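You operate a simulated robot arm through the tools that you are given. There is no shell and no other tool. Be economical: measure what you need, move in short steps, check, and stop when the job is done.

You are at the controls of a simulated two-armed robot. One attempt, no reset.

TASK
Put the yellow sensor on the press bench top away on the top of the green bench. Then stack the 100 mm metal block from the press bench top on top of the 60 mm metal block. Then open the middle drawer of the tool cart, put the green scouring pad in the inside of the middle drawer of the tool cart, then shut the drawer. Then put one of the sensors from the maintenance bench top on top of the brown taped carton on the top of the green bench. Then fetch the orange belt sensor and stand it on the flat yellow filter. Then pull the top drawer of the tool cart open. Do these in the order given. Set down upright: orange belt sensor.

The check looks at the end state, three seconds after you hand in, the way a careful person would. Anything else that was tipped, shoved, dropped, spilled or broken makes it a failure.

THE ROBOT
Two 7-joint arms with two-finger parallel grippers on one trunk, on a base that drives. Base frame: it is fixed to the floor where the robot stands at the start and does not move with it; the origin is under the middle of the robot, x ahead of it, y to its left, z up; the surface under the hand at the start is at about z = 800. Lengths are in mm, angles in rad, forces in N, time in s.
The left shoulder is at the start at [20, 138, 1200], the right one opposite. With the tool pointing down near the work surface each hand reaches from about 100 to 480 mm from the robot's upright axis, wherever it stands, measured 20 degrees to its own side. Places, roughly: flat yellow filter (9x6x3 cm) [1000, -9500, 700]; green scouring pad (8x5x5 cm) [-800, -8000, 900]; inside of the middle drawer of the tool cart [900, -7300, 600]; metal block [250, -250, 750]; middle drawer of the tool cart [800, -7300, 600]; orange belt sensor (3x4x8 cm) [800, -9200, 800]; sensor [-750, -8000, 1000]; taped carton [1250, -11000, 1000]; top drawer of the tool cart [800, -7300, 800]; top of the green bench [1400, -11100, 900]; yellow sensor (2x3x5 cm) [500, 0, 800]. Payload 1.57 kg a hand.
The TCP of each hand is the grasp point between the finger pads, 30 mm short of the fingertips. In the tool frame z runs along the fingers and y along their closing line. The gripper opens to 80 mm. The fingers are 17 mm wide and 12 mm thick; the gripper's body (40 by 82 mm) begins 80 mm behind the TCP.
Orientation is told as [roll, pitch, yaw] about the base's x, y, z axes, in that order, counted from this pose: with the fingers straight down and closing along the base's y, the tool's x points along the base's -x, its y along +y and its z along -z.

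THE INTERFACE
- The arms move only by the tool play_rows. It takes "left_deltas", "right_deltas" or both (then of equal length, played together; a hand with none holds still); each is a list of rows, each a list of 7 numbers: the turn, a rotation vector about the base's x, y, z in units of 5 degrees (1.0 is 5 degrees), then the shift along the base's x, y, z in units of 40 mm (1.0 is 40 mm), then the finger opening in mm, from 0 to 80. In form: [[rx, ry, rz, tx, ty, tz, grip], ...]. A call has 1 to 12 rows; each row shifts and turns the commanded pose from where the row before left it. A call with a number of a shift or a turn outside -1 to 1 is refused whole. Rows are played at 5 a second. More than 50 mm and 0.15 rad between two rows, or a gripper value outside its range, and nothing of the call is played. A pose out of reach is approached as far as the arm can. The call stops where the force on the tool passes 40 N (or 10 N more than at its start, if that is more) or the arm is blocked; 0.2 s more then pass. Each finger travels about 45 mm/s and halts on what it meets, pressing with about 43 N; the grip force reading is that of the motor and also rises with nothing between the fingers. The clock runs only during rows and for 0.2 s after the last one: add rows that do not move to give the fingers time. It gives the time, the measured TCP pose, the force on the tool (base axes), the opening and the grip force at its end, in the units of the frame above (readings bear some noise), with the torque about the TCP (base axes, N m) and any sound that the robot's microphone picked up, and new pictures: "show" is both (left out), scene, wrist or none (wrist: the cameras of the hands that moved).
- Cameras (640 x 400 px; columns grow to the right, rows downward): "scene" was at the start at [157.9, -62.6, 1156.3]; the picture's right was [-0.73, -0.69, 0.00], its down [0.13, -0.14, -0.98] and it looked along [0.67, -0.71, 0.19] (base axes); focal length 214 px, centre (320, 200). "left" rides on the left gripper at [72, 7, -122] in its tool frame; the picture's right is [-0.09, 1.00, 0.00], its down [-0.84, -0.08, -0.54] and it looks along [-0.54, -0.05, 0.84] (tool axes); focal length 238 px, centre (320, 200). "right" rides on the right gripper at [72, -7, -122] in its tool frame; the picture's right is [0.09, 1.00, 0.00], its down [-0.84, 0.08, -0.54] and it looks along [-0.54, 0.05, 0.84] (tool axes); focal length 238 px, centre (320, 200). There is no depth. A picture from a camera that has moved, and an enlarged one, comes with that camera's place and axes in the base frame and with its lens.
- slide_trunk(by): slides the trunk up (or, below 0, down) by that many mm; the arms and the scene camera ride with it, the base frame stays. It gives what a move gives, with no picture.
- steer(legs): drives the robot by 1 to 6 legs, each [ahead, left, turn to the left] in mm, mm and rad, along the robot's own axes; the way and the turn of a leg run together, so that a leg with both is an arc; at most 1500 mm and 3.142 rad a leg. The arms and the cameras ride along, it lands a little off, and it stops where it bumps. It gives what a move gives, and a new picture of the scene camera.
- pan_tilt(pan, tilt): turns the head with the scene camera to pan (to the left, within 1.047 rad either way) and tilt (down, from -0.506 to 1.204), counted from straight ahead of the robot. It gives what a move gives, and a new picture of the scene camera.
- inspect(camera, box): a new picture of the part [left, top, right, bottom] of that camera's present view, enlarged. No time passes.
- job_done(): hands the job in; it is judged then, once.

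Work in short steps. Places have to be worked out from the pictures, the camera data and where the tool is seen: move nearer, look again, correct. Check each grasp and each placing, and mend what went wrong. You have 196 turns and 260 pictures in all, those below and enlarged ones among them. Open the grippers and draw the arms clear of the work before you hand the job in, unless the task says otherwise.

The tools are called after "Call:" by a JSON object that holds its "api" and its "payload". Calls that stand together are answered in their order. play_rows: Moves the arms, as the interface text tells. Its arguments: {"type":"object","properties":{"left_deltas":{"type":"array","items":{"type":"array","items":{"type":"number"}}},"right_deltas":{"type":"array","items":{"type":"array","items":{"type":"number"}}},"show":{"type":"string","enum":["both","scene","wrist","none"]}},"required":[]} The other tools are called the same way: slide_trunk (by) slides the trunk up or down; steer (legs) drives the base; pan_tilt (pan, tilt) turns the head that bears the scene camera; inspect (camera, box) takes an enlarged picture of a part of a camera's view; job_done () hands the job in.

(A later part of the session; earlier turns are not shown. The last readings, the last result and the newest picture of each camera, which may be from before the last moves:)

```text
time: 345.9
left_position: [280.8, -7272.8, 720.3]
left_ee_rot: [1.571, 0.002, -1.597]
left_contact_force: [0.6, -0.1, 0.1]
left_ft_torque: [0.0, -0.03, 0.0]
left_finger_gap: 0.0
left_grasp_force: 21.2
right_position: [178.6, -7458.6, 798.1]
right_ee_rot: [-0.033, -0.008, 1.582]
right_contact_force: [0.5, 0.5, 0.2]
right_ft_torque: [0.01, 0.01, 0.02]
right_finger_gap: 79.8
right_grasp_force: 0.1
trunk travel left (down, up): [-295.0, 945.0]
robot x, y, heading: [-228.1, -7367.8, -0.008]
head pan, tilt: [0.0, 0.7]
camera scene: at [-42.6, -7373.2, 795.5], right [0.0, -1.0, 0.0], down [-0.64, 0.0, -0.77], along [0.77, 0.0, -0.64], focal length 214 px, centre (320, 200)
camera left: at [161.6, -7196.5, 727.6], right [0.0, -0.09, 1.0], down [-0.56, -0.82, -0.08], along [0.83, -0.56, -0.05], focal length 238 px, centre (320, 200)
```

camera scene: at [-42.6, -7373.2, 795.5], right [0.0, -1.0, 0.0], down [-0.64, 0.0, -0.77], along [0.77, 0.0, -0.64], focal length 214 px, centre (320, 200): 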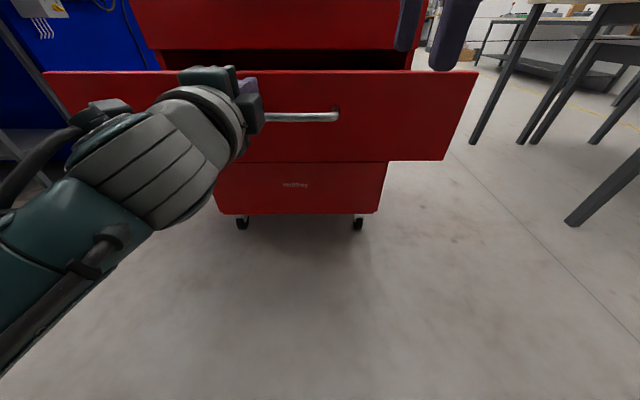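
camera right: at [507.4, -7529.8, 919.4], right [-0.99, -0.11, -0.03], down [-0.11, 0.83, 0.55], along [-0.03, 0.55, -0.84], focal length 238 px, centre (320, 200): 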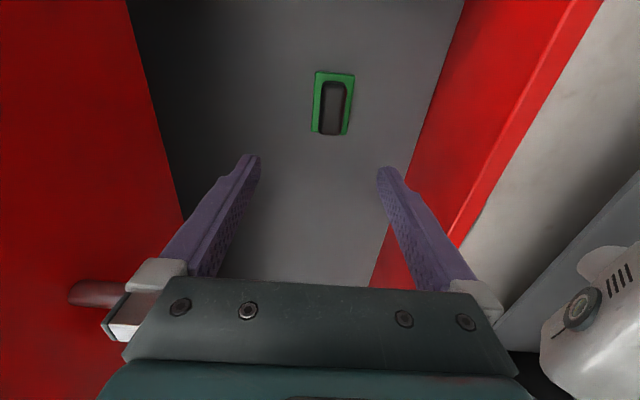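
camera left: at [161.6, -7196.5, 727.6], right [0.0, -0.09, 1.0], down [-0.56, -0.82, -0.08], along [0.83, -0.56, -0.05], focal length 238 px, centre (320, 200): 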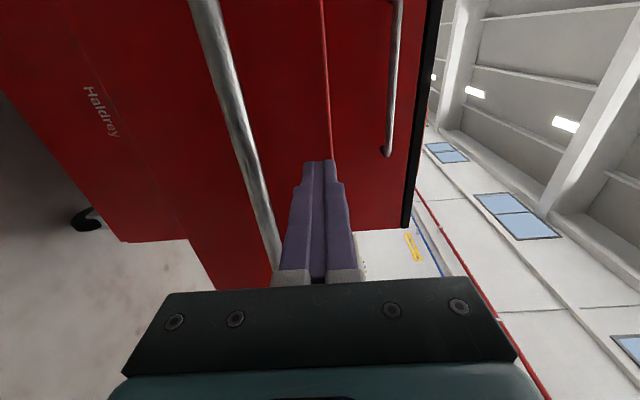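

I lower 14 mm to stay between the handle and the drawer's top edge, then push by driving ahead.

Call:
{"api": "play_rows", "payload": {"left_deltas": [[0, 0, 0, 0, 0, -0.35, 0], [0, 0, 0, 0, 0, 0, 0]], "show": "none"}}

Call:
{"api": "steer", "payload": {"legs": [[315, 0, 0]]}}

```text
time: 346.5
left_position: [282.1, -7271.9, 707.7]
left_ee_rot: [1.569, 0.003, -1.597]
left_contact_force: [0.4, -0.3, 0.2]
left_ft_torque: [-0.03, 0.0, 0.0]
left_finger_gap: 0.0
left_grasp_force: 21.5
right_position: [179.7, -7458.3, 797.8]
right_ee_rot: [-0.033, -0.009, 1.581]
right_contact_force: [0.1, 0.5, -0.3]
right_ft_torque: [0.0, -0.01, -0.05]
right_finger_gap: 80.1
right_grasp_force: 0.1
trunk travel left (down, up): [-295.0, 945.0]
robot x, y, heading: [-226.1, -7369.5, -0.008]
head pan, tilt: [0.0, 0.7]
```

```text
time: 348.6
left_position: [590.6, -7272.3, 706.7]
left_ee_rot: [1.571, 0.002, -1.596]
left_contact_force: [0.0, -0.4, 0.5]
left_ft_torque: [-0.02, 0.02, 0.02]
left_finger_gap: 0.0
left_grasp_force: 21.6
right_position: [488.1, -7458.9, 797.8]
right_ee_rot: [-0.034, -0.009, 1.584]
right_contact_force: [0.2, -0.4, 0.0]
right_ft_torque: [0.0, 0.02, 0.03]
right_finger_gap: 80.0
right_grasp_force: 0.0
trunk travel left (down, up): [-295.0, 945.0]
robot x, y, heading: [82.6, -7370.3, -0.006]
head pan, tilt: [0.0, 0.7]
camera scene: at [266.3, -7374.0, 795.4], right [0.0, -1.0, 0.0], down [-0.64, 0.0, -0.76], along [0.76, 0.0, -0.64], focal length 214 px, centre (320, 200)
```

scene: 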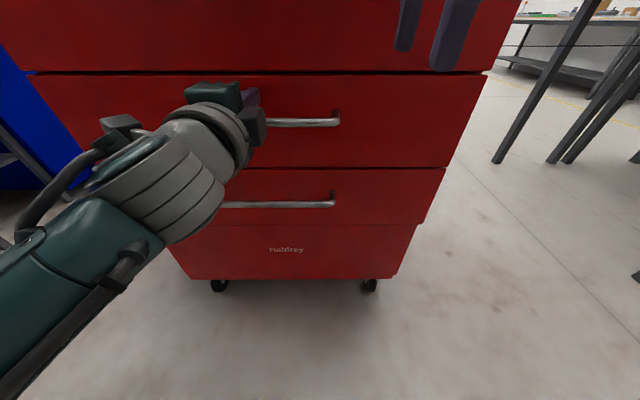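

Almost shut; I press on with small rows until it resists.

Call:
{"api": "play_rows", "payload": {"left_deltas": [[0, 0, 0, 0.2, 0, 0, 0], [0, 0, 0, 0.2, 0, 0, 0], [0, 0, 0, 0.2, 0, 0, 0], [0, 0, 0, 0.2, 0, 0, 0], [0, 0, 0, 0.2, 0, 0, 0]], "show": "scene"}}

```text
time: 349.3
left_position: [600.0, -7272.5, 705.5]
left_ee_rot: [1.573, 0.005, -1.599]
left_contact_force: [-32.4, 4.2, 6.0]
left_ft_torque: [-0.09, -0.13, 0.38]
left_finger_gap: 0.0
left_grasp_force: 21.2
right_position: [478.1, -7456.6, 794.8]
right_ee_rot: [-0.025, -0.01, 1.586]
right_contact_force: [-0.9, 0.2, -0.2]
right_ft_torque: [0.0, 0.0, 0.02]
right_finger_gap: 80.0
right_grasp_force: 0.1
trunk travel left (down, up): [-295.0, 945.0]
robot x, y, heading: [82.4, -7370.8, -0.0]
head pan, tilt: [0.0, 0.7]
stopped in row 3 (left hand): the force on the tool passed its limit at 46 N (the readings are from after the stop); the commanded pose is now the measured one
camera scene: at [257.1, -7372.4, 794.1], right [0.0, -1.0, 0.0], down [-0.65, 0.0, -0.76], along [0.76, 0.0, -0.65], focal length 214 px, centre (320, 200)
```

scene: 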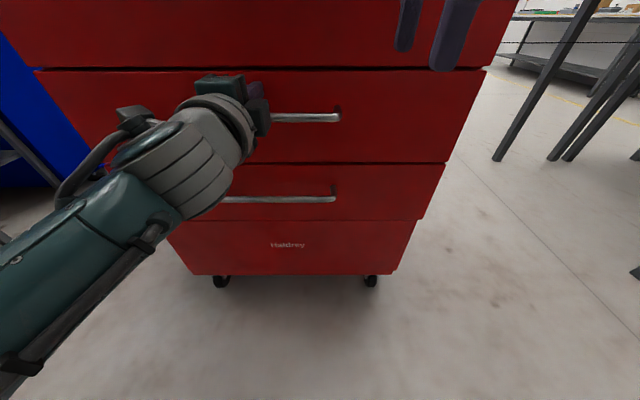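

The middle drawer is shut with the pad inside. Now I back off, raise the trunk and return to the maintenance bench for sensor 61.

Call:
{"api": "steer", "payload": {"legs": [[-150, 0, 0]]}}

Call:
{"api": "slide_trunk", "payload": {"by": 360}}

Call:
{"api": "steer", "payload": {"legs": [[0, -834, 0], [0, 0, -3.14], [290, 0, 0]]}}

Call:
{"api": "play_rows", "payload": {"right_deltas": [[0, 0, 0, 0, 0, 0, 60]], "left_deltas": [[0, 0, 0, 0, 0, 0.2, 0]], "show": "wrist"}}

```text
time: 350.7
left_position: [457.6, -7272.7, 709.9]
left_ee_rot: [1.58, 0.0, -1.599]
left_contact_force: [0.4, 0.2, -0.5]
left_ft_torque: [-0.01, -0.02, -0.03]
left_finger_gap: 0.0
left_grasp_force: 21.2
right_position: [333.6, -7457.0, 798.6]
right_ee_rot: [-0.032, -0.008, 1.584]
right_contact_force: [-0.1, 0.0, 0.8]
right_ft_torque: [0.03, -0.01, 0.01]
right_finger_gap: 79.9
right_grasp_force: 0.0
trunk travel left (down, up): [-295.0, 945.0]
robot x, y, heading: [-73.2, -7370.8, -0.002]
head pan, tilt: [0.0, 0.7]
camera scene: at [113.2, -7373.5, 795.4], right [0.0, -1.0, 0.0], down [-0.64, 0.0, -0.76], along [0.76, 0.0, -0.64], focal length 214 px, centre (320, 200)
```

scene: 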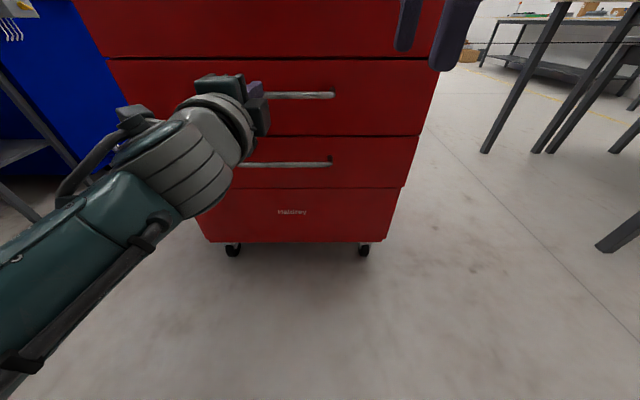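

```text
time: 354.2
left_position: [457.8, -7273.4, 1070.8]
left_ee_rot: [1.58, 0.002, -1.599]
left_contact_force: [0.7, 0.3, -0.4]
left_ft_torque: [-0.03, 0.01, 0.01]
left_finger_gap: 0.2
left_grasp_force: 21.5
right_position: [335.4, -7457.2, 1157.4]
right_ee_rot: [-0.032, -0.008, 1.584]
right_contact_force: [-0.2, 0.4, -0.7]
right_ft_torque: [0.0, -0.02, -0.03]
right_finger_gap: 80.1
right_grasp_force: 0.0
trunk travel left (down, up): [-655.0, 585.0]
robot x, y, heading: [-72.8, -7371.2, -0.001]
head pan, tilt: [0.0, 0.7]
```

```text
time: 367.4
left_position: [-888.7, -8317.1, 1070.1]
left_ee_rot: [1.581, 0.004, 1.582]
left_contact_force: [0.9, 0.8, -0.5]
left_ft_torque: [0.01, 0.04, 0.0]
left_finger_gap: 0.1
left_grasp_force: 21.1
right_position: [-772.3, -8128.7, 1157.8]
right_ee_rot: [-0.033, -0.008, -1.517]
right_contact_force: [-0.3, -0.2, -0.7]
right_ft_torque: [0.02, -0.01, -0.01]
right_finger_gap: 80.1
right_grasp_force: 0.1
trunk travel left (down, up): [-655.0, 585.0]
robot x, y, heading: [-359.0, -8194.4, -3.102]
head pan, tilt: [0.0, 0.7]
camera scene: at [-545.6, -8206.9, 1155.4], right [-0.04, 1.0, 0.0], down [0.64, 0.03, -0.77], along [-0.76, -0.03, -0.64], focal length 214 px, centre (320, 200)
```

scene: 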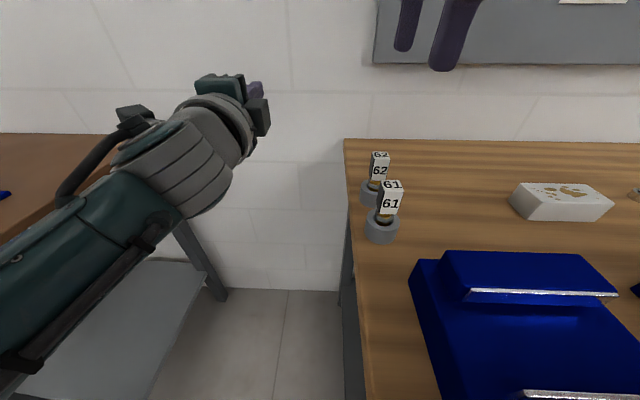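

```text
time: 367.8
left_position: [-887.2, -8317.2, 1078.0]
left_ee_rot: [1.58, 0.002, 1.583]
left_contact_force: [0.4, -0.6, -0.5]
left_ft_torque: [0.02, 0.01, -0.02]
left_finger_gap: 0.0
left_grasp_force: 21.4
right_position: [-772.3, -8128.3, 1157.5]
right_ee_rot: [-0.031, -0.011, -1.516]
right_contact_force: [0.0, 0.7, 0.3]
right_ft_torque: [0.02, -0.01, 0.02]
right_finger_gap: 59.8
right_grasp_force: 0.1
trunk travel left (down, up): [-655.0, 585.0]
robot x, y, heading: [-364.1, -8196.9, -3.102]
head pan, tilt: [0.0, 0.7]
camera right: at [-778.4, -8055.3, 1279.0], right [0.99, 0.15, -0.03], down [0.14, -0.83, 0.55], along [0.05, -0.55, -0.84], focal length 238 px, centre (320, 200)
camera left: at [-765.0, -8386.4, 1084.3], right [0.01, 0.09, 1.0], down [0.53, 0.84, -0.08], along [-0.85, 0.53, -0.04], focal length 238 px, centre (320, 200)
```

right: 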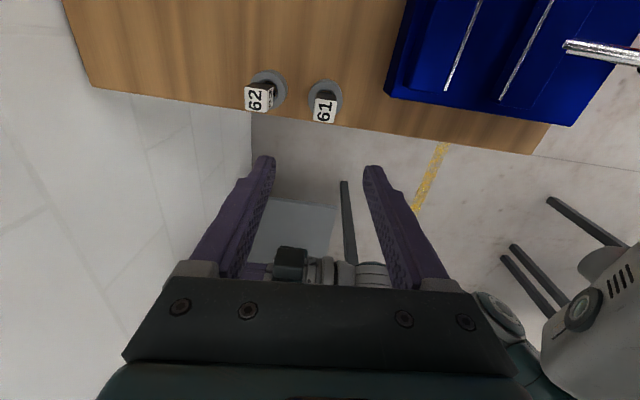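
left: 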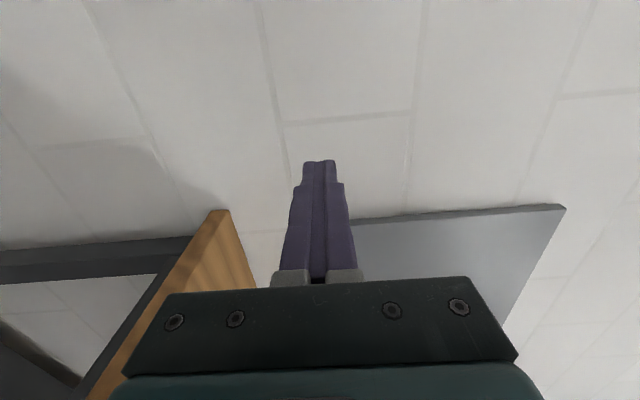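

Sensor 61 stands at ≈(-775, -8119), about 93 mm tall. I centre over it and descend with a 62 mm opening.

Call:
{"api": "play_rows", "payload": {"right_deltas": [[0, 0, -0.5, -0.07, 0.23, 0, 62], [0, 0, 0, 0, 0, -1, 62], [0, 0, 0, 0, 0, -1, 62], [0, 0, 0, 0, 0, -1, 62], [0, 0, 0, 0, 0, -0.5, 62]], "show": "wrist"}}

```text
time: 369.0
left_position: [-887.6, -8316.3, 1079.1]
left_ee_rot: [1.579, 0.002, 1.583]
left_contact_force: [0.0, -0.8, -0.1]
left_ft_torque: [-0.01, 0.02, -0.01]
left_finger_gap: 0.0
left_grasp_force: 21.4
right_position: [-774.8, -8120.3, 1018.0]
right_ee_rot: [-0.032, -0.009, -1.56]
right_contact_force: [-0.1, 0.0, -0.4]
right_ft_torque: [-0.02, -0.01, 0.01]
right_finger_gap: 62.0
right_grasp_force: 0.0
trunk travel left (down, up): [-655.0, 585.0]
robot x, y, heading: [-363.7, -8198.3, -3.102]
head pan, tilt: [0.0, 0.7]
camera right: at [-777.2, -8045.7, 1139.0], right [0.99, 0.1, -0.03], down [0.1, -0.83, 0.55], along [0.03, -0.55, -0.84], focal length 238 px, centre (320, 200)
```

right: 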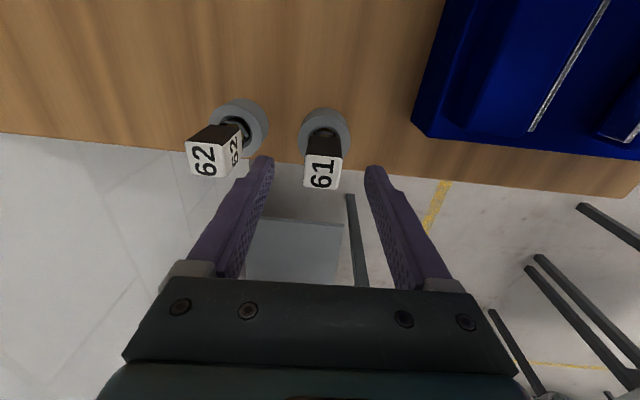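

Call:
{"api": "play_rows", "payload": {"right_deltas": [[0, 0, 0, 0.05, 0.15, -0.7, 62], [0, 0, 0, 0, 0, -0.7, 62], [0, 0, 0, 0, 0, -0.6, 62], [0, 0, 0, 0, 0, 0, 62]], "show": "wrist"}}

```text
time: 370.0
left_position: [-887.3, -8317.0, 1077.3]
left_ee_rot: [1.579, 0.003, 1.583]
left_contact_force: [-0.2, 0.2, 0.0]
left_ft_torque: [0.03, 0.01, -0.02]
left_finger_gap: 0.0
left_grasp_force: 21.3
right_position: [-772.7, -8113.2, 937.1]
right_ee_rot: [-0.033, -0.007, -1.561]
right_contact_force: [-0.3, -0.6, -0.4]
right_ft_torque: [0.02, 0.03, 0.02]
right_finger_gap: 61.9
right_grasp_force: 0.1
trunk travel left (down, up): [-655.0, 585.0]
robot x, y, heading: [-362.6, -8199.9, -3.106]
head pan, tilt: [0.0, 0.7]
camera right: at [-775.7, -8039.7, 1057.8], right [0.99, 0.1, -0.03], down [0.1, -0.83, 0.55], along [0.03, -0.55, -0.84], focal length 238 px, centre (320, 200)
```

right: 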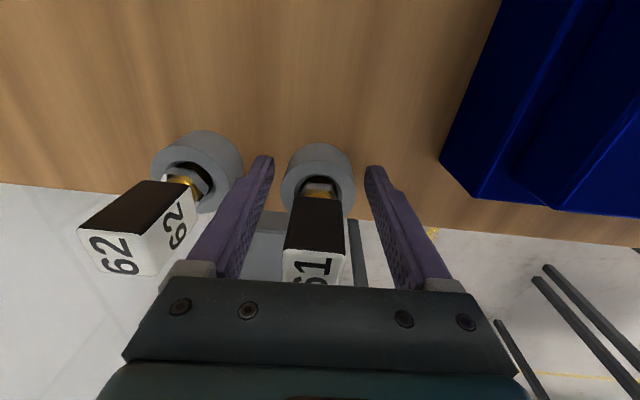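

Call:
{"api": "inspect", "payload": {"camera": "right", "box": [130, 110, 370, 290]}}

```text
2.22 times, centred on (250, 200) of right
camera zoom: at [-775.7, -8039.7, 1057.8], right [0.99, 0.1, -0.03], down [0.1, -0.83, 0.55], along [0.03, -0.55, -0.84], focal length 530 px, centre (476, 200)
```

zoom: 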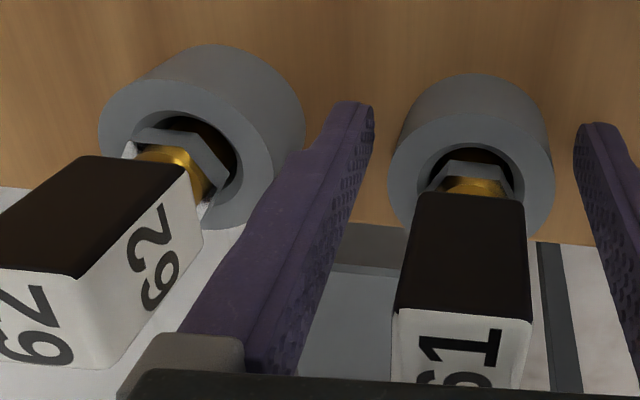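

The sensor (head, brass, hex nut) appears to sit in a separate grey cup. I raise and grip only the head, then lift to see.

Call:
{"api": "play_rows", "payload": {"right_deltas": [[0, 0, 0, 0, 0, 0.6, 62], [0, 0, 0, 0, -0.05, 0.6, 62], [0, 0, 0, 0, 0, 0, 40], [0, 0, 0, 0, 0, 0, 20], [0, 0, 0, 0, 0, 0, 0], [0, 0, 0, 0, 0, 0, 0], [0, 0, 0, 0, 0, 0.5, 0], [0, 0, 0, 0, 0, 0.8, 0], [0, 0, 0, 0, 0, 0.8, 0], [0, 0, 0, 0, 0, 0.8, 0]], "show": "both"}}

```text
time: 372.2
left_position: [-887.5, -8316.7, 1079.0]
left_ee_rot: [1.579, 0.001, 1.582]
left_contact_force: [0.3, -0.6, 0.3]
left_ft_torque: [0.0, 0.01, -0.01]
left_finger_gap: 0.3
left_grasp_force: 20.9
right_position: [-771.6, -8115.3, 1101.2]
right_ee_rot: [-0.032, -0.007, -1.561]
right_contact_force: [-0.2, -0.2, -0.6]
right_ft_torque: [0.03, 0.02, 0.0]
right_finger_gap: 25.4
right_grasp_force: 36.8
trunk travel left (down, up): [-655.0, 585.0]
robot x, y, heading: [-359.7, -8196.9, -3.101]
head pan, tilt: [0.0, 0.7]
camera scene: at [-545.6, -8206.8, 1155.4], right [-0.04, 1.0, 0.0], down [0.64, 0.03, -0.77], along [-0.76, -0.03, -0.64], focal length 214 px, centre (320, 200)
camera right: at [-776.3, -8042.5, 1223.6], right [0.99, 0.1, -0.03], down [0.1, -0.83, 0.55], along [0.03, -0.55, -0.84], focal length 238 px, centre (320, 200)
```

scene: 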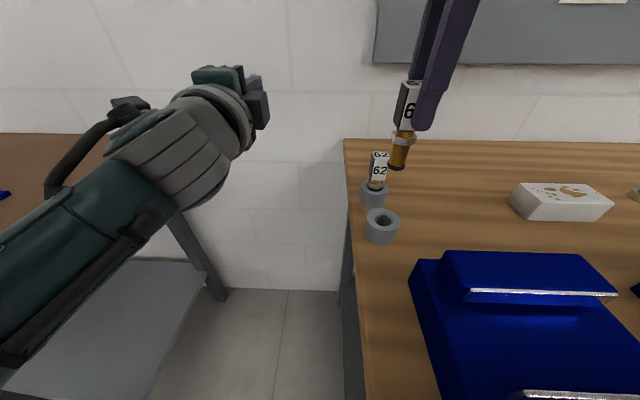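
right: 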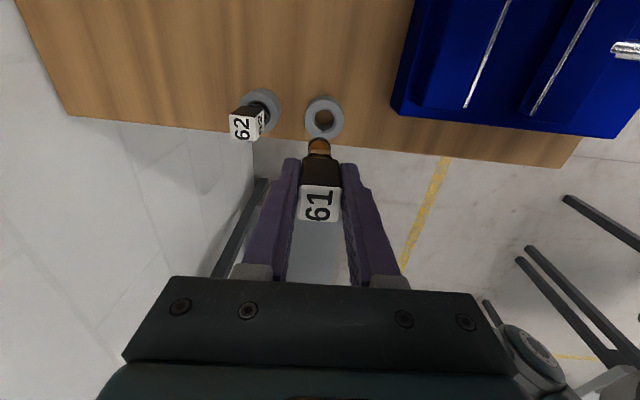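

Only the sensor came out; the cup stayed. I carry it to the green bench: back out, turn, drive down the aisle and strafe to the carton.

Call:
{"api": "steer", "payload": {"legs": [[-350, 0, 0], [0, 0, 1.531], [1500, 0, 0], [450, 0, 0], [0, 1200, 0]]}}

```text
time: 393.2
left_position: [1280.2, -10650.6, 1077.9]
left_ee_rot: [1.578, 0.001, 3.112]
left_contact_force: [-0.1, 0.3, 0.3]
left_ft_torque: [0.03, 0.0, 0.0]
left_finger_gap: 0.0
left_grasp_force: 21.3
right_position: [1083.8, -10527.3, 1101.3]
right_ee_rot: [-0.032, -0.01, -0.033]
right_contact_force: [0.0, -0.2, -0.6]
right_ft_torque: [0.0, -0.02, -0.02]
right_finger_gap: 25.3
right_grasp_force: 36.4
trunk travel left (down, up): [-655.0, 585.0]
robot x, y, heading: [1184.0, -10118.7, -1.577]
head pan, tilt: [0.0, 0.7]
camera scene: at [1184.2, -10306.5, 1155.4], right [-1.0, 0.01, 0.0], down [0.0, 0.64, -0.76], along [0.0, -0.76, -0.64], focal length 214 px, centre (320, 200)
```

scene: 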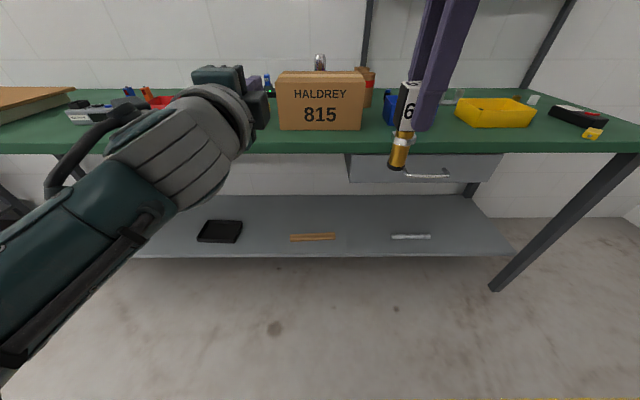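

Carton: x 1053–1309, front y≈-10939, top z≈1039. I rotate the right hand so the sensor lies horizontal pointing away, before moving in.

Call:
{"api": "play_rows", "payload": {"right_deltas": [[-0.98, -0.98, -0.98, 0, -0.3, 0, 0], [-0.98, -0.98, -0.98, 0, -0.3, 0, 0], [-0.98, -0.98, -0.98, 0, -0.3, 0, 0], [-0.98, -0.98, -0.98, 0, -0.3, 0, 0], [-0.98, -0.98, -0.98, 0, 0, 0, 0], [-0.98, -0.98, -0.98, 0, 0, 0, 0], [-0.98, -0.98, -0.98, 0, 0, 0, 0], [-0.98, -0.98, -0.98, 0, 0, 0, 0], [-0.98, -0.98, -0.98, 0, 0, 0, 0], [-0.98, -0.98, -0.98, 0, 0, 0, 0], [-0.98, -0.98, -0.98, 0, 0, 0, 0], [-0.98, -0.98, -0.98, 0, 0, 0, 0]], "show": "none"}}

Call:
{"api": "play_rows", "payload": {"right_deltas": [[-0.98, -0.98, -0.98, 0, 0, 0, 0], [-0.98, -0.98, -0.98, 0, 0, 0, 0], [0, 0, 0, 0, 0, 0, 0]], "show": "both"}}

```text
time: 395.8
left_position: [1280.2, -10650.1, 1078.0]
left_ee_rot: [1.58, 0.003, 3.11]
left_contact_force: [-0.2, 0.0, -0.3]
left_ft_torque: [0.01, -0.02, 0.02]
left_finger_gap: 0.1
left_grasp_force: 21.2
right_position: [1085.2, -10575.7, 1101.3]
right_ee_rot: [-0.635, -1.341, -0.786]
right_contact_force: [-0.4, -0.5, -0.3]
right_ft_torque: [0.04, -0.01, 0.01]
right_finger_gap: 25.3
right_grasp_force: 36.7
trunk travel left (down, up): [-655.0, 585.0]
robot x, y, heading: [1185.4, -10119.0, -1.576]
head pan, tilt: [0.0, 0.7]
```

```text
time: 396.6
left_position: [1280.5, -10650.9, 1077.9]
left_ee_rot: [1.579, 0.002, 3.11]
left_contact_force: [-0.4, -0.3, 0.4]
left_ft_torque: [0.01, 0.02, -0.04]
left_finger_gap: 0.0
left_grasp_force: 21.4
right_position: [1084.0, -10575.8, 1100.5]
right_ee_rot: [1.404, -1.548, -2.996]
right_contact_force: [0.2, -0.3, -1.7]
right_ft_torque: [-0.01, 0.0, 0.01]
right_finger_gap: 25.3
right_grasp_force: 36.7
trunk travel left (down, up): [-655.0, 585.0]
robot x, y, heading: [1184.6, -10118.6, -1.574]
head pan, tilt: [0.0, 0.7]
camera scene: at [1184.1, -10306.5, 1155.4], right [-1.0, 0.01, 0.0], down [0.0, 0.64, -0.76], along [0.0, -0.76, -0.64], focal length 214 px, centre (320, 200)
camera right: at [1082.6, -10453.0, 1029.4], right [1.0, -0.02, -0.07], down [0.07, 0.54, 0.84], along [0.02, -0.84, 0.54], focal length 238 px, centre (320, 200)
```

scene: 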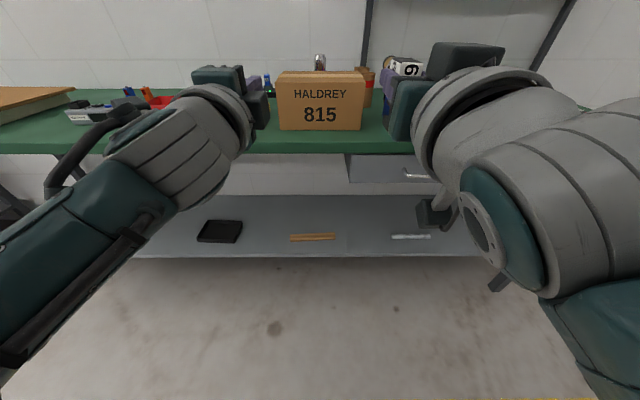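
right: 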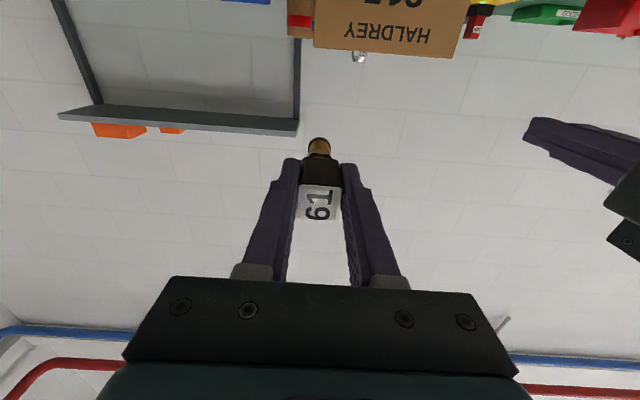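

The sensor is horizontal. I lift and retract the left hand, fix the slight roll, and drive in over the carton.

Call:
{"api": "play_rows", "payload": {"left_deltas": [[0, 0, 0, 0, 0.4, 0.9, 0], [0, 0, 0, 0, 0.4, 0.9, 0], [0, 0, 0, 0, 0.4, 0.9, 0], [0, 0, 0, 0, 0.4, 0.9, 0]], "right_deltas": [[0, -0.4, 0, 0, 0, 0, 0], [0, -0.4, 0, 0, 0, 0, 0], [0, 0, 0, 0, 0, 0, 0], [0, 0, 0, 0, 0, 0, 0]], "show": "none"}}

Call:
{"api": "steer", "payload": {"legs": [[0, 90, 0], [360, 0, 0]]}}

```text
time: 397.6
left_position: [1280.2, -10586.6, 1223.0]
left_ee_rot: [1.578, 0.004, 3.111]
left_contact_force: [0.4, 0.1, -0.2]
left_ft_torque: [0.03, -0.01, -0.01]
left_finger_gap: 0.0
left_grasp_force: 21.2
right_position: [1084.8, -10577.0, 1101.3]
right_ee_rot: [1.519, -1.479, -3.108]
right_contact_force: [0.3, 0.2, -0.6]
right_ft_torque: [-0.01, -0.02, 0.02]
right_finger_gap: 25.3
right_grasp_force: 37.0
trunk travel left (down, up): [-655.0, 585.0]
robot x, y, heading: [1181.4, -10121.2, -1.578]
head pan, tilt: [0.0, 0.7]
```

```text
time: 400.6
left_position: [1369.0, -10950.2, 1222.7]
left_ee_rot: [1.578, 0.002, 3.112]
left_contact_force: [-0.4, 0.3, 0.4]
left_ft_torque: [0.03, -0.02, 0.02]
left_finger_gap: 0.4
left_grasp_force: 21.2
right_position: [1174.6, -10941.0, 1101.0]
right_ee_rot: [1.515, -1.48, -3.102]
right_contact_force: [-0.6, 0.1, -0.6]
right_ft_torque: [0.0, -0.03, 0.01]
right_finger_gap: 25.5
right_grasp_force: 37.0
trunk travel left (down, up): [-655.0, 585.0]
robot x, y, heading: [1270.6, -10485.9, -1.575]
head pan, tilt: [0.0, 0.7]
camera scene: at [1273.0, -10670.4, 1155.4], right [-1.0, 0.0, 0.0], down [0.0, 0.64, -0.76], along [0.0, -0.76, -0.64], focal length 214 px, centre (320, 200)
```

scene: 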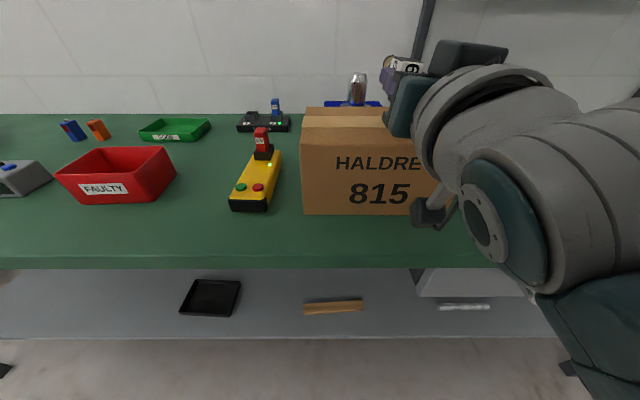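

The carton top is about z 1045, 100 mm deep. I lower the sensor onto its middle in small steps.

Call:
{"api": "play_rows", "payload": {"right_deltas": [[0, 0, 0, 0, -0.15, -0.4, 0], [0, 0, 0, 0, 0, -0.3, 0], [0, 0, 0, 0, 0, -0.15, 0], [0, 0, 0, 0, 0, -0.12, 0], [0, 0, 0, 0, 0, -0.1, 0], [0, 0, 0, 0, 0, -0.1, 0], [0, 0, 0, 0, 0, -0.1, 0]], "show": "both"}}

```text
time: 402.2
left_position: [1369.7, -10949.1, 1223.1]
left_ee_rot: [1.58, 0.001, 3.112]
left_contact_force: [0.0, 0.3, 0.9]
left_ft_torque: [0.01, -0.03, 0.0]
left_finger_gap: 0.1
left_grasp_force: 21.5
right_position: [1155.7, -10945.1, 1039.4]
right_ee_rot: [-1.256, -1.553, -0.315]
right_contact_force: [1.0, 1.0, 2.5]
right_ft_torque: [0.02, -0.15, -0.02]
right_finger_gap: 25.4
right_grasp_force: 36.7
trunk travel left (down, up): [-655.0, 585.0]
robot x, y, heading: [1274.3, -10484.6, -1.574]
head pan, tilt: [0.0, 0.7]
camera scene: at [1273.2, -10670.4, 1155.5], right [-1.0, 0.0, 0.0], down [0.0, 0.64, -0.76], along [0.0, -0.76, -0.64], focal length 214 px, centre (320, 200)
camera right: at [1149.0, -10822.1, 968.9], right [0.99, 0.0, -0.11], down [0.09, 0.54, 0.84], along [0.06, -0.84, 0.53], focal length 238 px, centre (320, 200)
```

scene: 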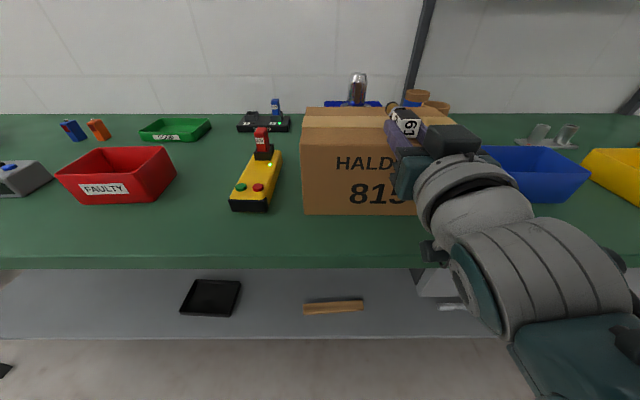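
right: 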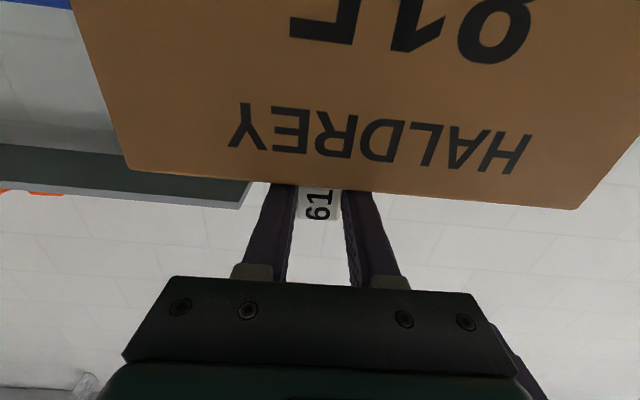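

Call:
{"api": "inspect", "payload": {"camera": "scene", "box": [340, 80, 480, 170]}}

```text
4.44 times, centred on (410, 125) of scene
camera zoom: at [1273.2, -10670.4, 1155.5], right [-1.0, 0.0, 0.0], down [0.0, 0.64, -0.76], along [0.0, -0.76, -0.64], focal length 953 px, centre (-80, 533)
```

zoom: 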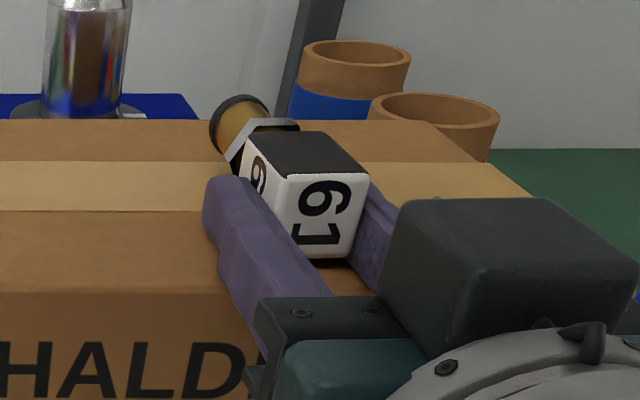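

Still a few mm above the carton top (≈1026). I lower a bit more until contact.

Call:
{"api": "play_rows", "payload": {"right_deltas": [[0, 0, 0, 0, 0.08, -0.08, 0], [0, 0, 0, 0, 0, -0.08, 0], [0, 0, 0, 0, 0, -0.08, 0], [0, 0, 0, 0, 0, 0, 0]], "show": "none"}}

```text
time: 403.1
left_position: [1371.0, -10949.6, 1222.2]
left_ee_rot: [1.581, 0.002, 3.113]
left_contact_force: [-0.2, 0.3, -0.7]
left_ft_torque: [0.02, -0.01, -0.01]
left_finger_gap: 0.3
left_grasp_force: 21.5
right_position: [1151.1, -10945.2, 1040.5]
right_ee_rot: [-2.224, -1.519, 0.656]
right_contact_force: [3.7, 0.3, 8.9]
right_ft_torque: [0.14, -0.31, -0.04]
right_finger_gap: 24.9
right_grasp_force: 36.8
trunk travel left (down, up): [-655.0, 585.0]
robot x, y, heading: [1272.8, -10486.9, -1.573]
head pan, tilt: [0.0, 0.7]
stopped in row 4 (right hand): the force on the tool passed its limit at 40 N (the readings are from after the stop); the commanded pose is now the measured one
```

Firm contact. I open gradually and withdraw straight back.

Call:
{"api": "play_rows", "payload": {"right_deltas": [[0, 0, 0, 0, 0, 0.02, 32], [0, 0, 0, 0, 0, 0, 45], [0, 0, 0, 0, 0, 0, 55], [0, 0, 0, 0, 0, 0, 55], [0, 0, 0, 0, 0.5, 0.05, 55], [0, 0, 0, 0, 0.8, 0.1, 55], [0, 0, 0, 0, 0.8, 0.1, 60], [0, 0, 0, 0, 0.8, 0.3, 60]], "show": "scene"}}

```text
time: 404.9
left_position: [1369.2, -10949.8, 1222.2]
left_ee_rot: [1.579, 0.001, 3.112]
left_contact_force: [0.3, 0.3, 1.0]
left_ft_torque: [-0.01, -0.01, 0.01]
left_finger_gap: 0.0
left_grasp_force: 20.7
right_position: [1148.9, -10828.7, 1063.2]
right_ee_rot: [-2.056, -1.502, 0.497]
right_contact_force: [0.6, 0.0, 0.1]
right_ft_torque: [0.03, -0.05, 0.01]
right_finger_gap: 60.1
right_grasp_force: 0.1
trunk travel left (down, up): [-655.0, 585.0]
robot x, y, heading: [1271.8, -10482.6, -1.574]
head pan, tilt: [0.0, 0.7]
camera scene: at [1273.1, -10670.1, 1155.3], right [-1.0, 0.0, 0.0], down [0.0, 0.64, -0.76], along [0.0, -0.76, -0.64], focal length 214 px, centre (320, 200)
```

scene: 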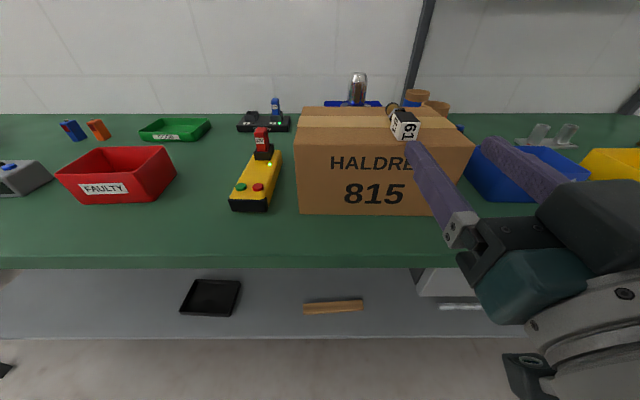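

Call:
{"api": "inspect", "payload": {"camera": "scene", "box": [280, 60, 500, 230]}}

```text
2.35 times, centred on (390, 145) of scene
camera zoom: at [1273.1, -10670.1, 1155.3], right [-1.0, 0.0, 0.0], down [0.0, 0.64, -0.76], along [0.0, -0.76, -0.64], focal length 505 px, centre (155, 329)
```

zoom: 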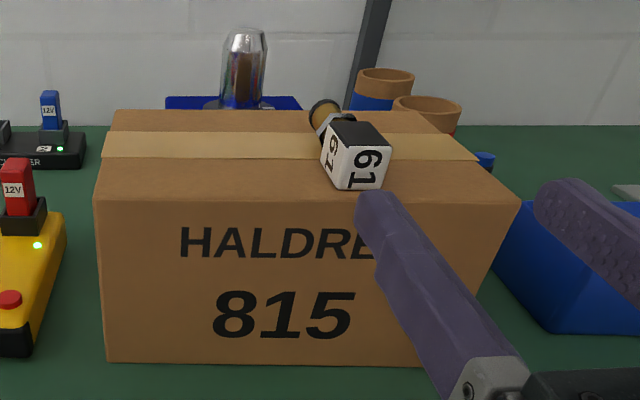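

The sensor lies on the carton. I retreat and turn to face the tables with the orange sensor and the filter.

Call:
{"api": "steer", "payload": {"legs": [[-330, 0, 0], [0, 0, 3.14]]}}

```text
time: 414.4
left_position: [1182.0, -9686.5, 1222.9]
left_ee_rot: [1.579, 0.001, -0.041]
left_contact_force: [-0.4, -0.9, -0.4]
left_ft_torque: [0.02, 0.0, 0.03]
left_finger_gap: 0.0
left_grasp_force: 21.5
right_position: [1397.2, -9813.5, 1059.5]
right_ee_rot: [-1.95, -1.511, -2.758]
right_contact_force: [0.3, 0.1, 0.1]
right_ft_torque: [0.03, 0.0, -0.01]
right_finger_gap: 59.9
right_grasp_force: 0.1
trunk travel left (down, up): [-655.0, 585.0]
robot x, y, heading: [1275.9, -10151.8, 1.554]
head pan, tilt: [0.0, 0.7]
camera scene: at [1276.8, -9971.9, 1155.4], right [1.0, -0.02, 0.0], down [-0.01, -0.64, -0.76], along [0.01, 0.76, -0.64], focal length 214 px, centre (320, 200)
```

scene: 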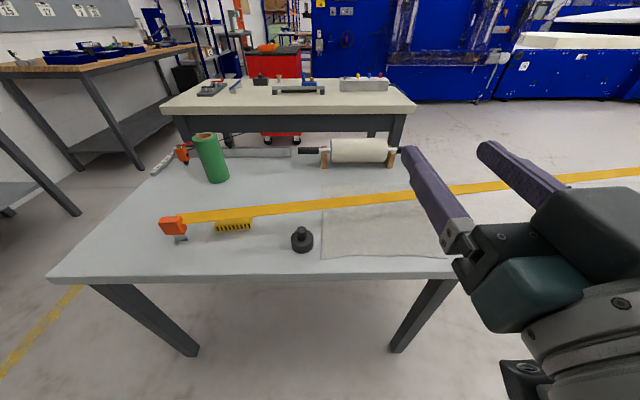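

Call:
{"api": "inspect", "payload": {"camera": "scene", "box": [150, 60, 410, 120]}}

Call:
{"api": "inspect", "payload": {"camera": "scene", "box": [140, 130, 340, 260]}}

```text
2.46 times, centred on (280, 90) of scene
camera zoom: at [1276.8, -9971.9, 1155.4], right [1.0, -0.02, 0.0], down [-0.01, -0.64, -0.76], along [0.01, 0.76, -0.64], focal length 528 px, centre (418, 471)
```

zoom: 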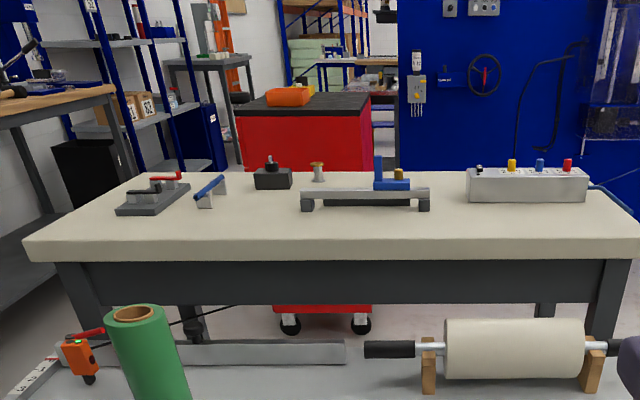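

```text
3.08 times, centred on (240, 195) of scene
camera zoom: at [1276.8, -9971.9, 1155.4], right [1.0, -0.02, 0.0], down [-0.01, -0.64, -0.76], along [0.01, 0.76, -0.64], focal length 660 px, centre (566, 215)
```

zoom: 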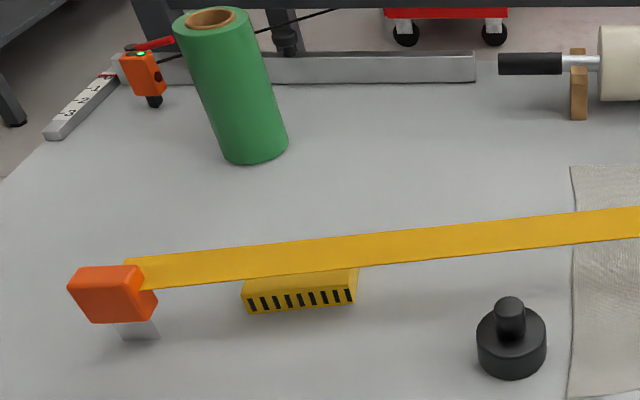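

The orange belt sensor is near (758, -9222) and the yellow slotted filter near (1049, -9570), partly under a yellow strap in this view. I move closer to look down.

Call:
{"api": "steer", "payload": {"legs": [[0, 330, 0.017], [230, 0, 0]]}}

Call:
{"api": "pan_tilt", "payload": {"pan": 0, "tilt": 1.0}}

```text
time: 417.9
left_position: [855.2, -9453.9, 1221.6]
left_ee_rot: [1.58, 0.003, -0.038]
left_contact_force: [1.2, -0.2, -0.8]
left_ft_torque: [-0.05, 0.01, 0.02]
left_finger_gap: 0.0
left_grasp_force: 21.4
right_position: [1071.9, -9580.6, 1059.7]
right_ee_rot: [-1.912, -1.506, -2.787]
right_contact_force: [-0.4, 0.2, 1.0]
right_ft_torque: [-0.01, 0.0, -0.04]
right_finger_gap: 59.9
right_grasp_force: 0.0
trunk travel left (down, up): [-655.0, 585.0]
robot x, y, heading: [948.3, -9922.0, 1.561]
head pan, tilt: [0.0, 0.7]
camera scene: at [950.9, -9738.1, 1155.4], right [1.0, -0.01, 0.0], down [-0.01, -0.64, -0.77], along [0.01, 0.76, -0.64], focal length 214 px, centre (320, 200)
```

scene: 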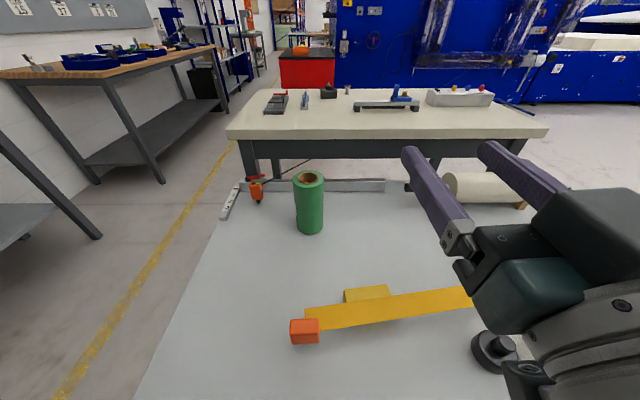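

```text
time: 418.7
left_position: [855.8, -9454.8, 1222.4]
left_ee_rot: [1.579, 0.002, -0.038]
left_contact_force: [-0.1, -0.5, -0.8]
left_ft_torque: [-0.01, -0.01, -0.03]
left_finger_gap: 0.0
left_grasp_force: 21.0
right_position: [1071.1, -9580.3, 1059.2]
right_ee_rot: [-1.897, -1.505, -2.8]
right_contact_force: [-0.8, 0.4, -0.5]
right_ft_torque: [-0.01, 0.0, 0.01]
right_finger_gap: 60.1
right_grasp_force: 0.0
trunk travel left (down, up): [-655.0, 585.0]
robot x, y, heading: [948.9, -9919.6, 1.557]
head pan, tilt: [0.0, 1.0]
camera scene: at [950.7, -9753.4, 1132.1], right [1.0, -0.01, 0.0], down [-0.01, -0.84, -0.54], along [0.01, 0.54, -0.84], focal length 214 px, centre (320, 200)
```

scene: 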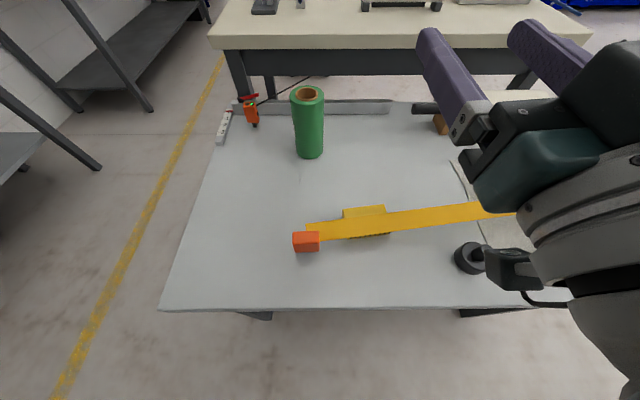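

The strap (blade at z≈790) only overhangs the filter's front edge; filter centre ≈(1052, -9543), top z≈730. The sensor is best reached from the aisle, so I go there facing +x.

Call:
{"api": "steer", "payload": {"legs": [[-230, 0, 0], [0, 650, 0], [0, 0, -1.557], [0, 1000, 0]]}}

Call:
{"api": "play_rows", "payload": {"right_deltas": [[-0.98, 0.98, 0.98, 0, 0, 0.2, 60], [-0.98, 0.98, 0.98, 0, 0, 0.2, 60], [-0.98, 0.98, 0.98, 0, 0, 0, 60], [-0.98, 0.98, 0.98, 0, 0, 0, 60], [-0.98, 0.98, 0.98, 0, 0, 0, 60], [-0.98, 0.98, 0.98, 0, 0, 0, 60], [-0.98, 0.98, 0.98, 0, 0, 0, 60], [-0.98, 0.98, 0.98, 0, 0, 0, 60], [-0.98, 0.98, 0.98, 0, 0, 0, 60], [-0.98, 0.98, 0.98, 0, 0, 0, 60], [-0.98, 0.98, 0.98, 0, 0, 0, 60], [-0.98, 0.98, 0.98, 0, 0, 0, 60]], "show": "none"}}

Call:
{"api": "play_rows", "payload": {"right_deltas": [[-0.98, 0.98, 0.98, 0, 0, 0, 60], [-0.98, 0.98, 0.98, 0, 0, 0, 60], [0, 0, 0, 0, 0, 0, 60]], "show": "both"}}

```text
time: 432.2
left_position: [777.1, -9058.3, 1221.6]
left_ee_rot: [1.579, 0.002, -1.606]
left_contact_force: [0.2, -0.3, -0.4]
left_ft_torque: [0.0, 0.03, 0.01]
left_finger_gap: 0.0
left_grasp_force: 21.8
right_position: [651.5, -9276.1, 1058.9]
right_ee_rot: [-1.9, -1.505, 1.92]
right_contact_force: [0.8, -0.4, 0.0]
right_ft_torque: [0.02, 0.0, 0.03]
right_finger_gap: 60.0
right_grasp_force: 0.0
trunk travel left (down, up): [-655.0, 585.0]
robot x, y, heading: [315.9, -9152.2, -0.004]
head pan, tilt: [0.0, 1.0]
camera scene: at [480.8, -9157.3, 1132.0], right [-0.01, -1.0, 0.0], down [-0.84, 0.01, -0.54], along [0.54, 0.0, -0.84], focal length 214 px, centre (320, 200)
```

scene: 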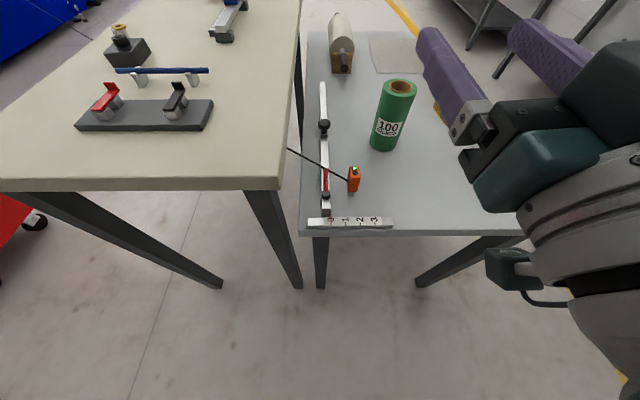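

```text
time: 434.8
left_position: [777.6, -9059.1, 1222.6]
left_ee_rot: [1.579, 0.002, -1.603]
left_contact_force: [-0.3, -0.4, -0.6]
left_ft_torque: [0.01, 0.0, 0.0]
left_finger_gap: 0.0
left_grasp_force: 20.9
right_position: [658.2, -9276.6, 1069.6]
right_ee_rot: [-0.162, -0.209, 1.473]
right_contact_force: [0.1, -0.2, -0.3]
right_ft_torque: [0.03, -0.01, -0.01]
right_finger_gap: 59.8
right_grasp_force: 0.2
right hand out of reach, approached as far as the arm can: row 4, 5
trunk travel left (down, up): [-655.0, 585.0]
robot x, y, heading: [310.8, -9152.4, -0.006]
head pan, tilt: [0.0, 1.0]
```

```text
time: 435.6
left_position: [776.9, -9059.5, 1221.8]
left_ee_rot: [1.579, 0.003, -1.604]
left_contact_force: [-0.7, 0.2, 0.4]
left_ft_torque: [0.0, 0.0, 0.0]
left_finger_gap: 0.0
left_grasp_force: 21.4
right_position: [659.9, -9276.5, 1069.2]
right_ee_rot: [0.008, -0.032, 1.622]
right_contact_force: [0.4, 0.4, -0.8]
right_ft_torque: [0.01, -0.02, 0.0]
right_finger_gap: 60.1
right_grasp_force: 0.1
trunk travel left (down, up): [-655.0, 585.0]
robot x, y, heading: [309.0, -9153.4, -0.004]
head pan, tilt: [0.0, 1.0]
camera scene: at [480.8, -9157.4, 1132.0], right [-0.01, -1.0, 0.0], down [-0.84, 0.01, -0.54], along [0.54, 0.0, -0.84], focal length 214 px, centre (320, 200)
camera right: at [671.3, -9350.8, 1188.1], right [-0.99, -0.14, 0.0], down [-0.12, 0.81, 0.57], along [-0.08, 0.56, -0.82], focal length 238 px, centre (320, 200)
```

scene: 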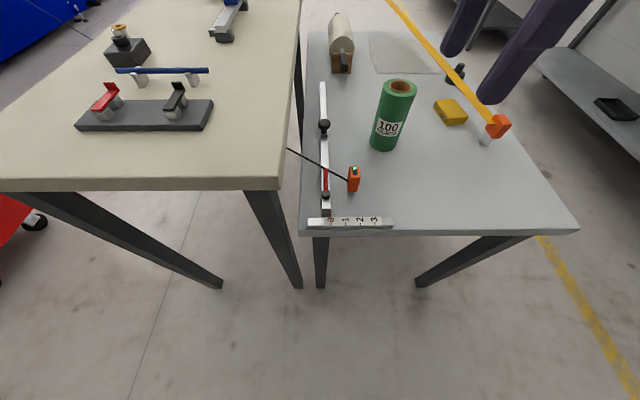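
right: 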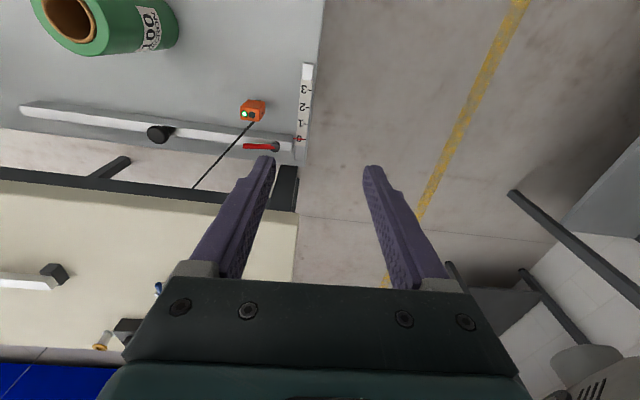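

Call:
{"api": "inspect", "payload": {"camera": "scene", "box": [280, 140, 410, 240]}}

Call:
{"api": "inspect", "payload": {"camera": "right", "box": [180, 60, 340, 190]}}

```text
4.00 times, centred on (345, 190) of scene
camera zoom: at [480.8, -9157.4, 1132.0], right [-0.01, -1.0, 0.0], down [-0.84, 0.01, -0.54], along [0.54, 0.0, -0.84], focal length 858 px, centre (220, 240)
```

zoom: 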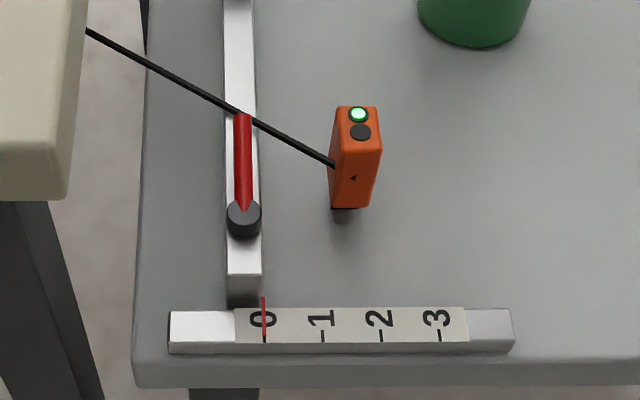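

```text
3.08 times, centred on (260, 125) of right
camera zoom: at [671.3, -9350.8, 1188.1], right [-0.99, -0.14, 0.0], down [-0.12, 0.81, 0.57], along [-0.08, 0.56, -0.82], focal length 733 px, centre (505, 431)
```

zoom: 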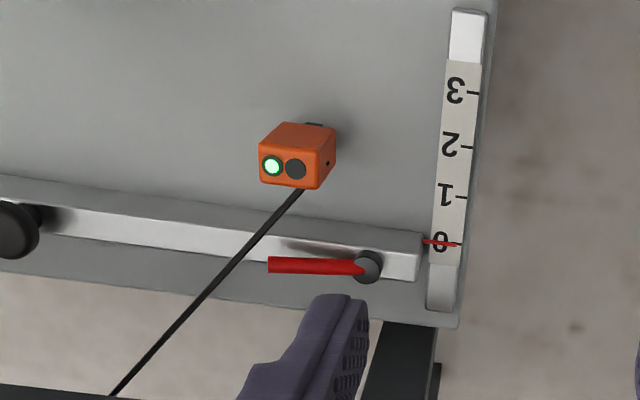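

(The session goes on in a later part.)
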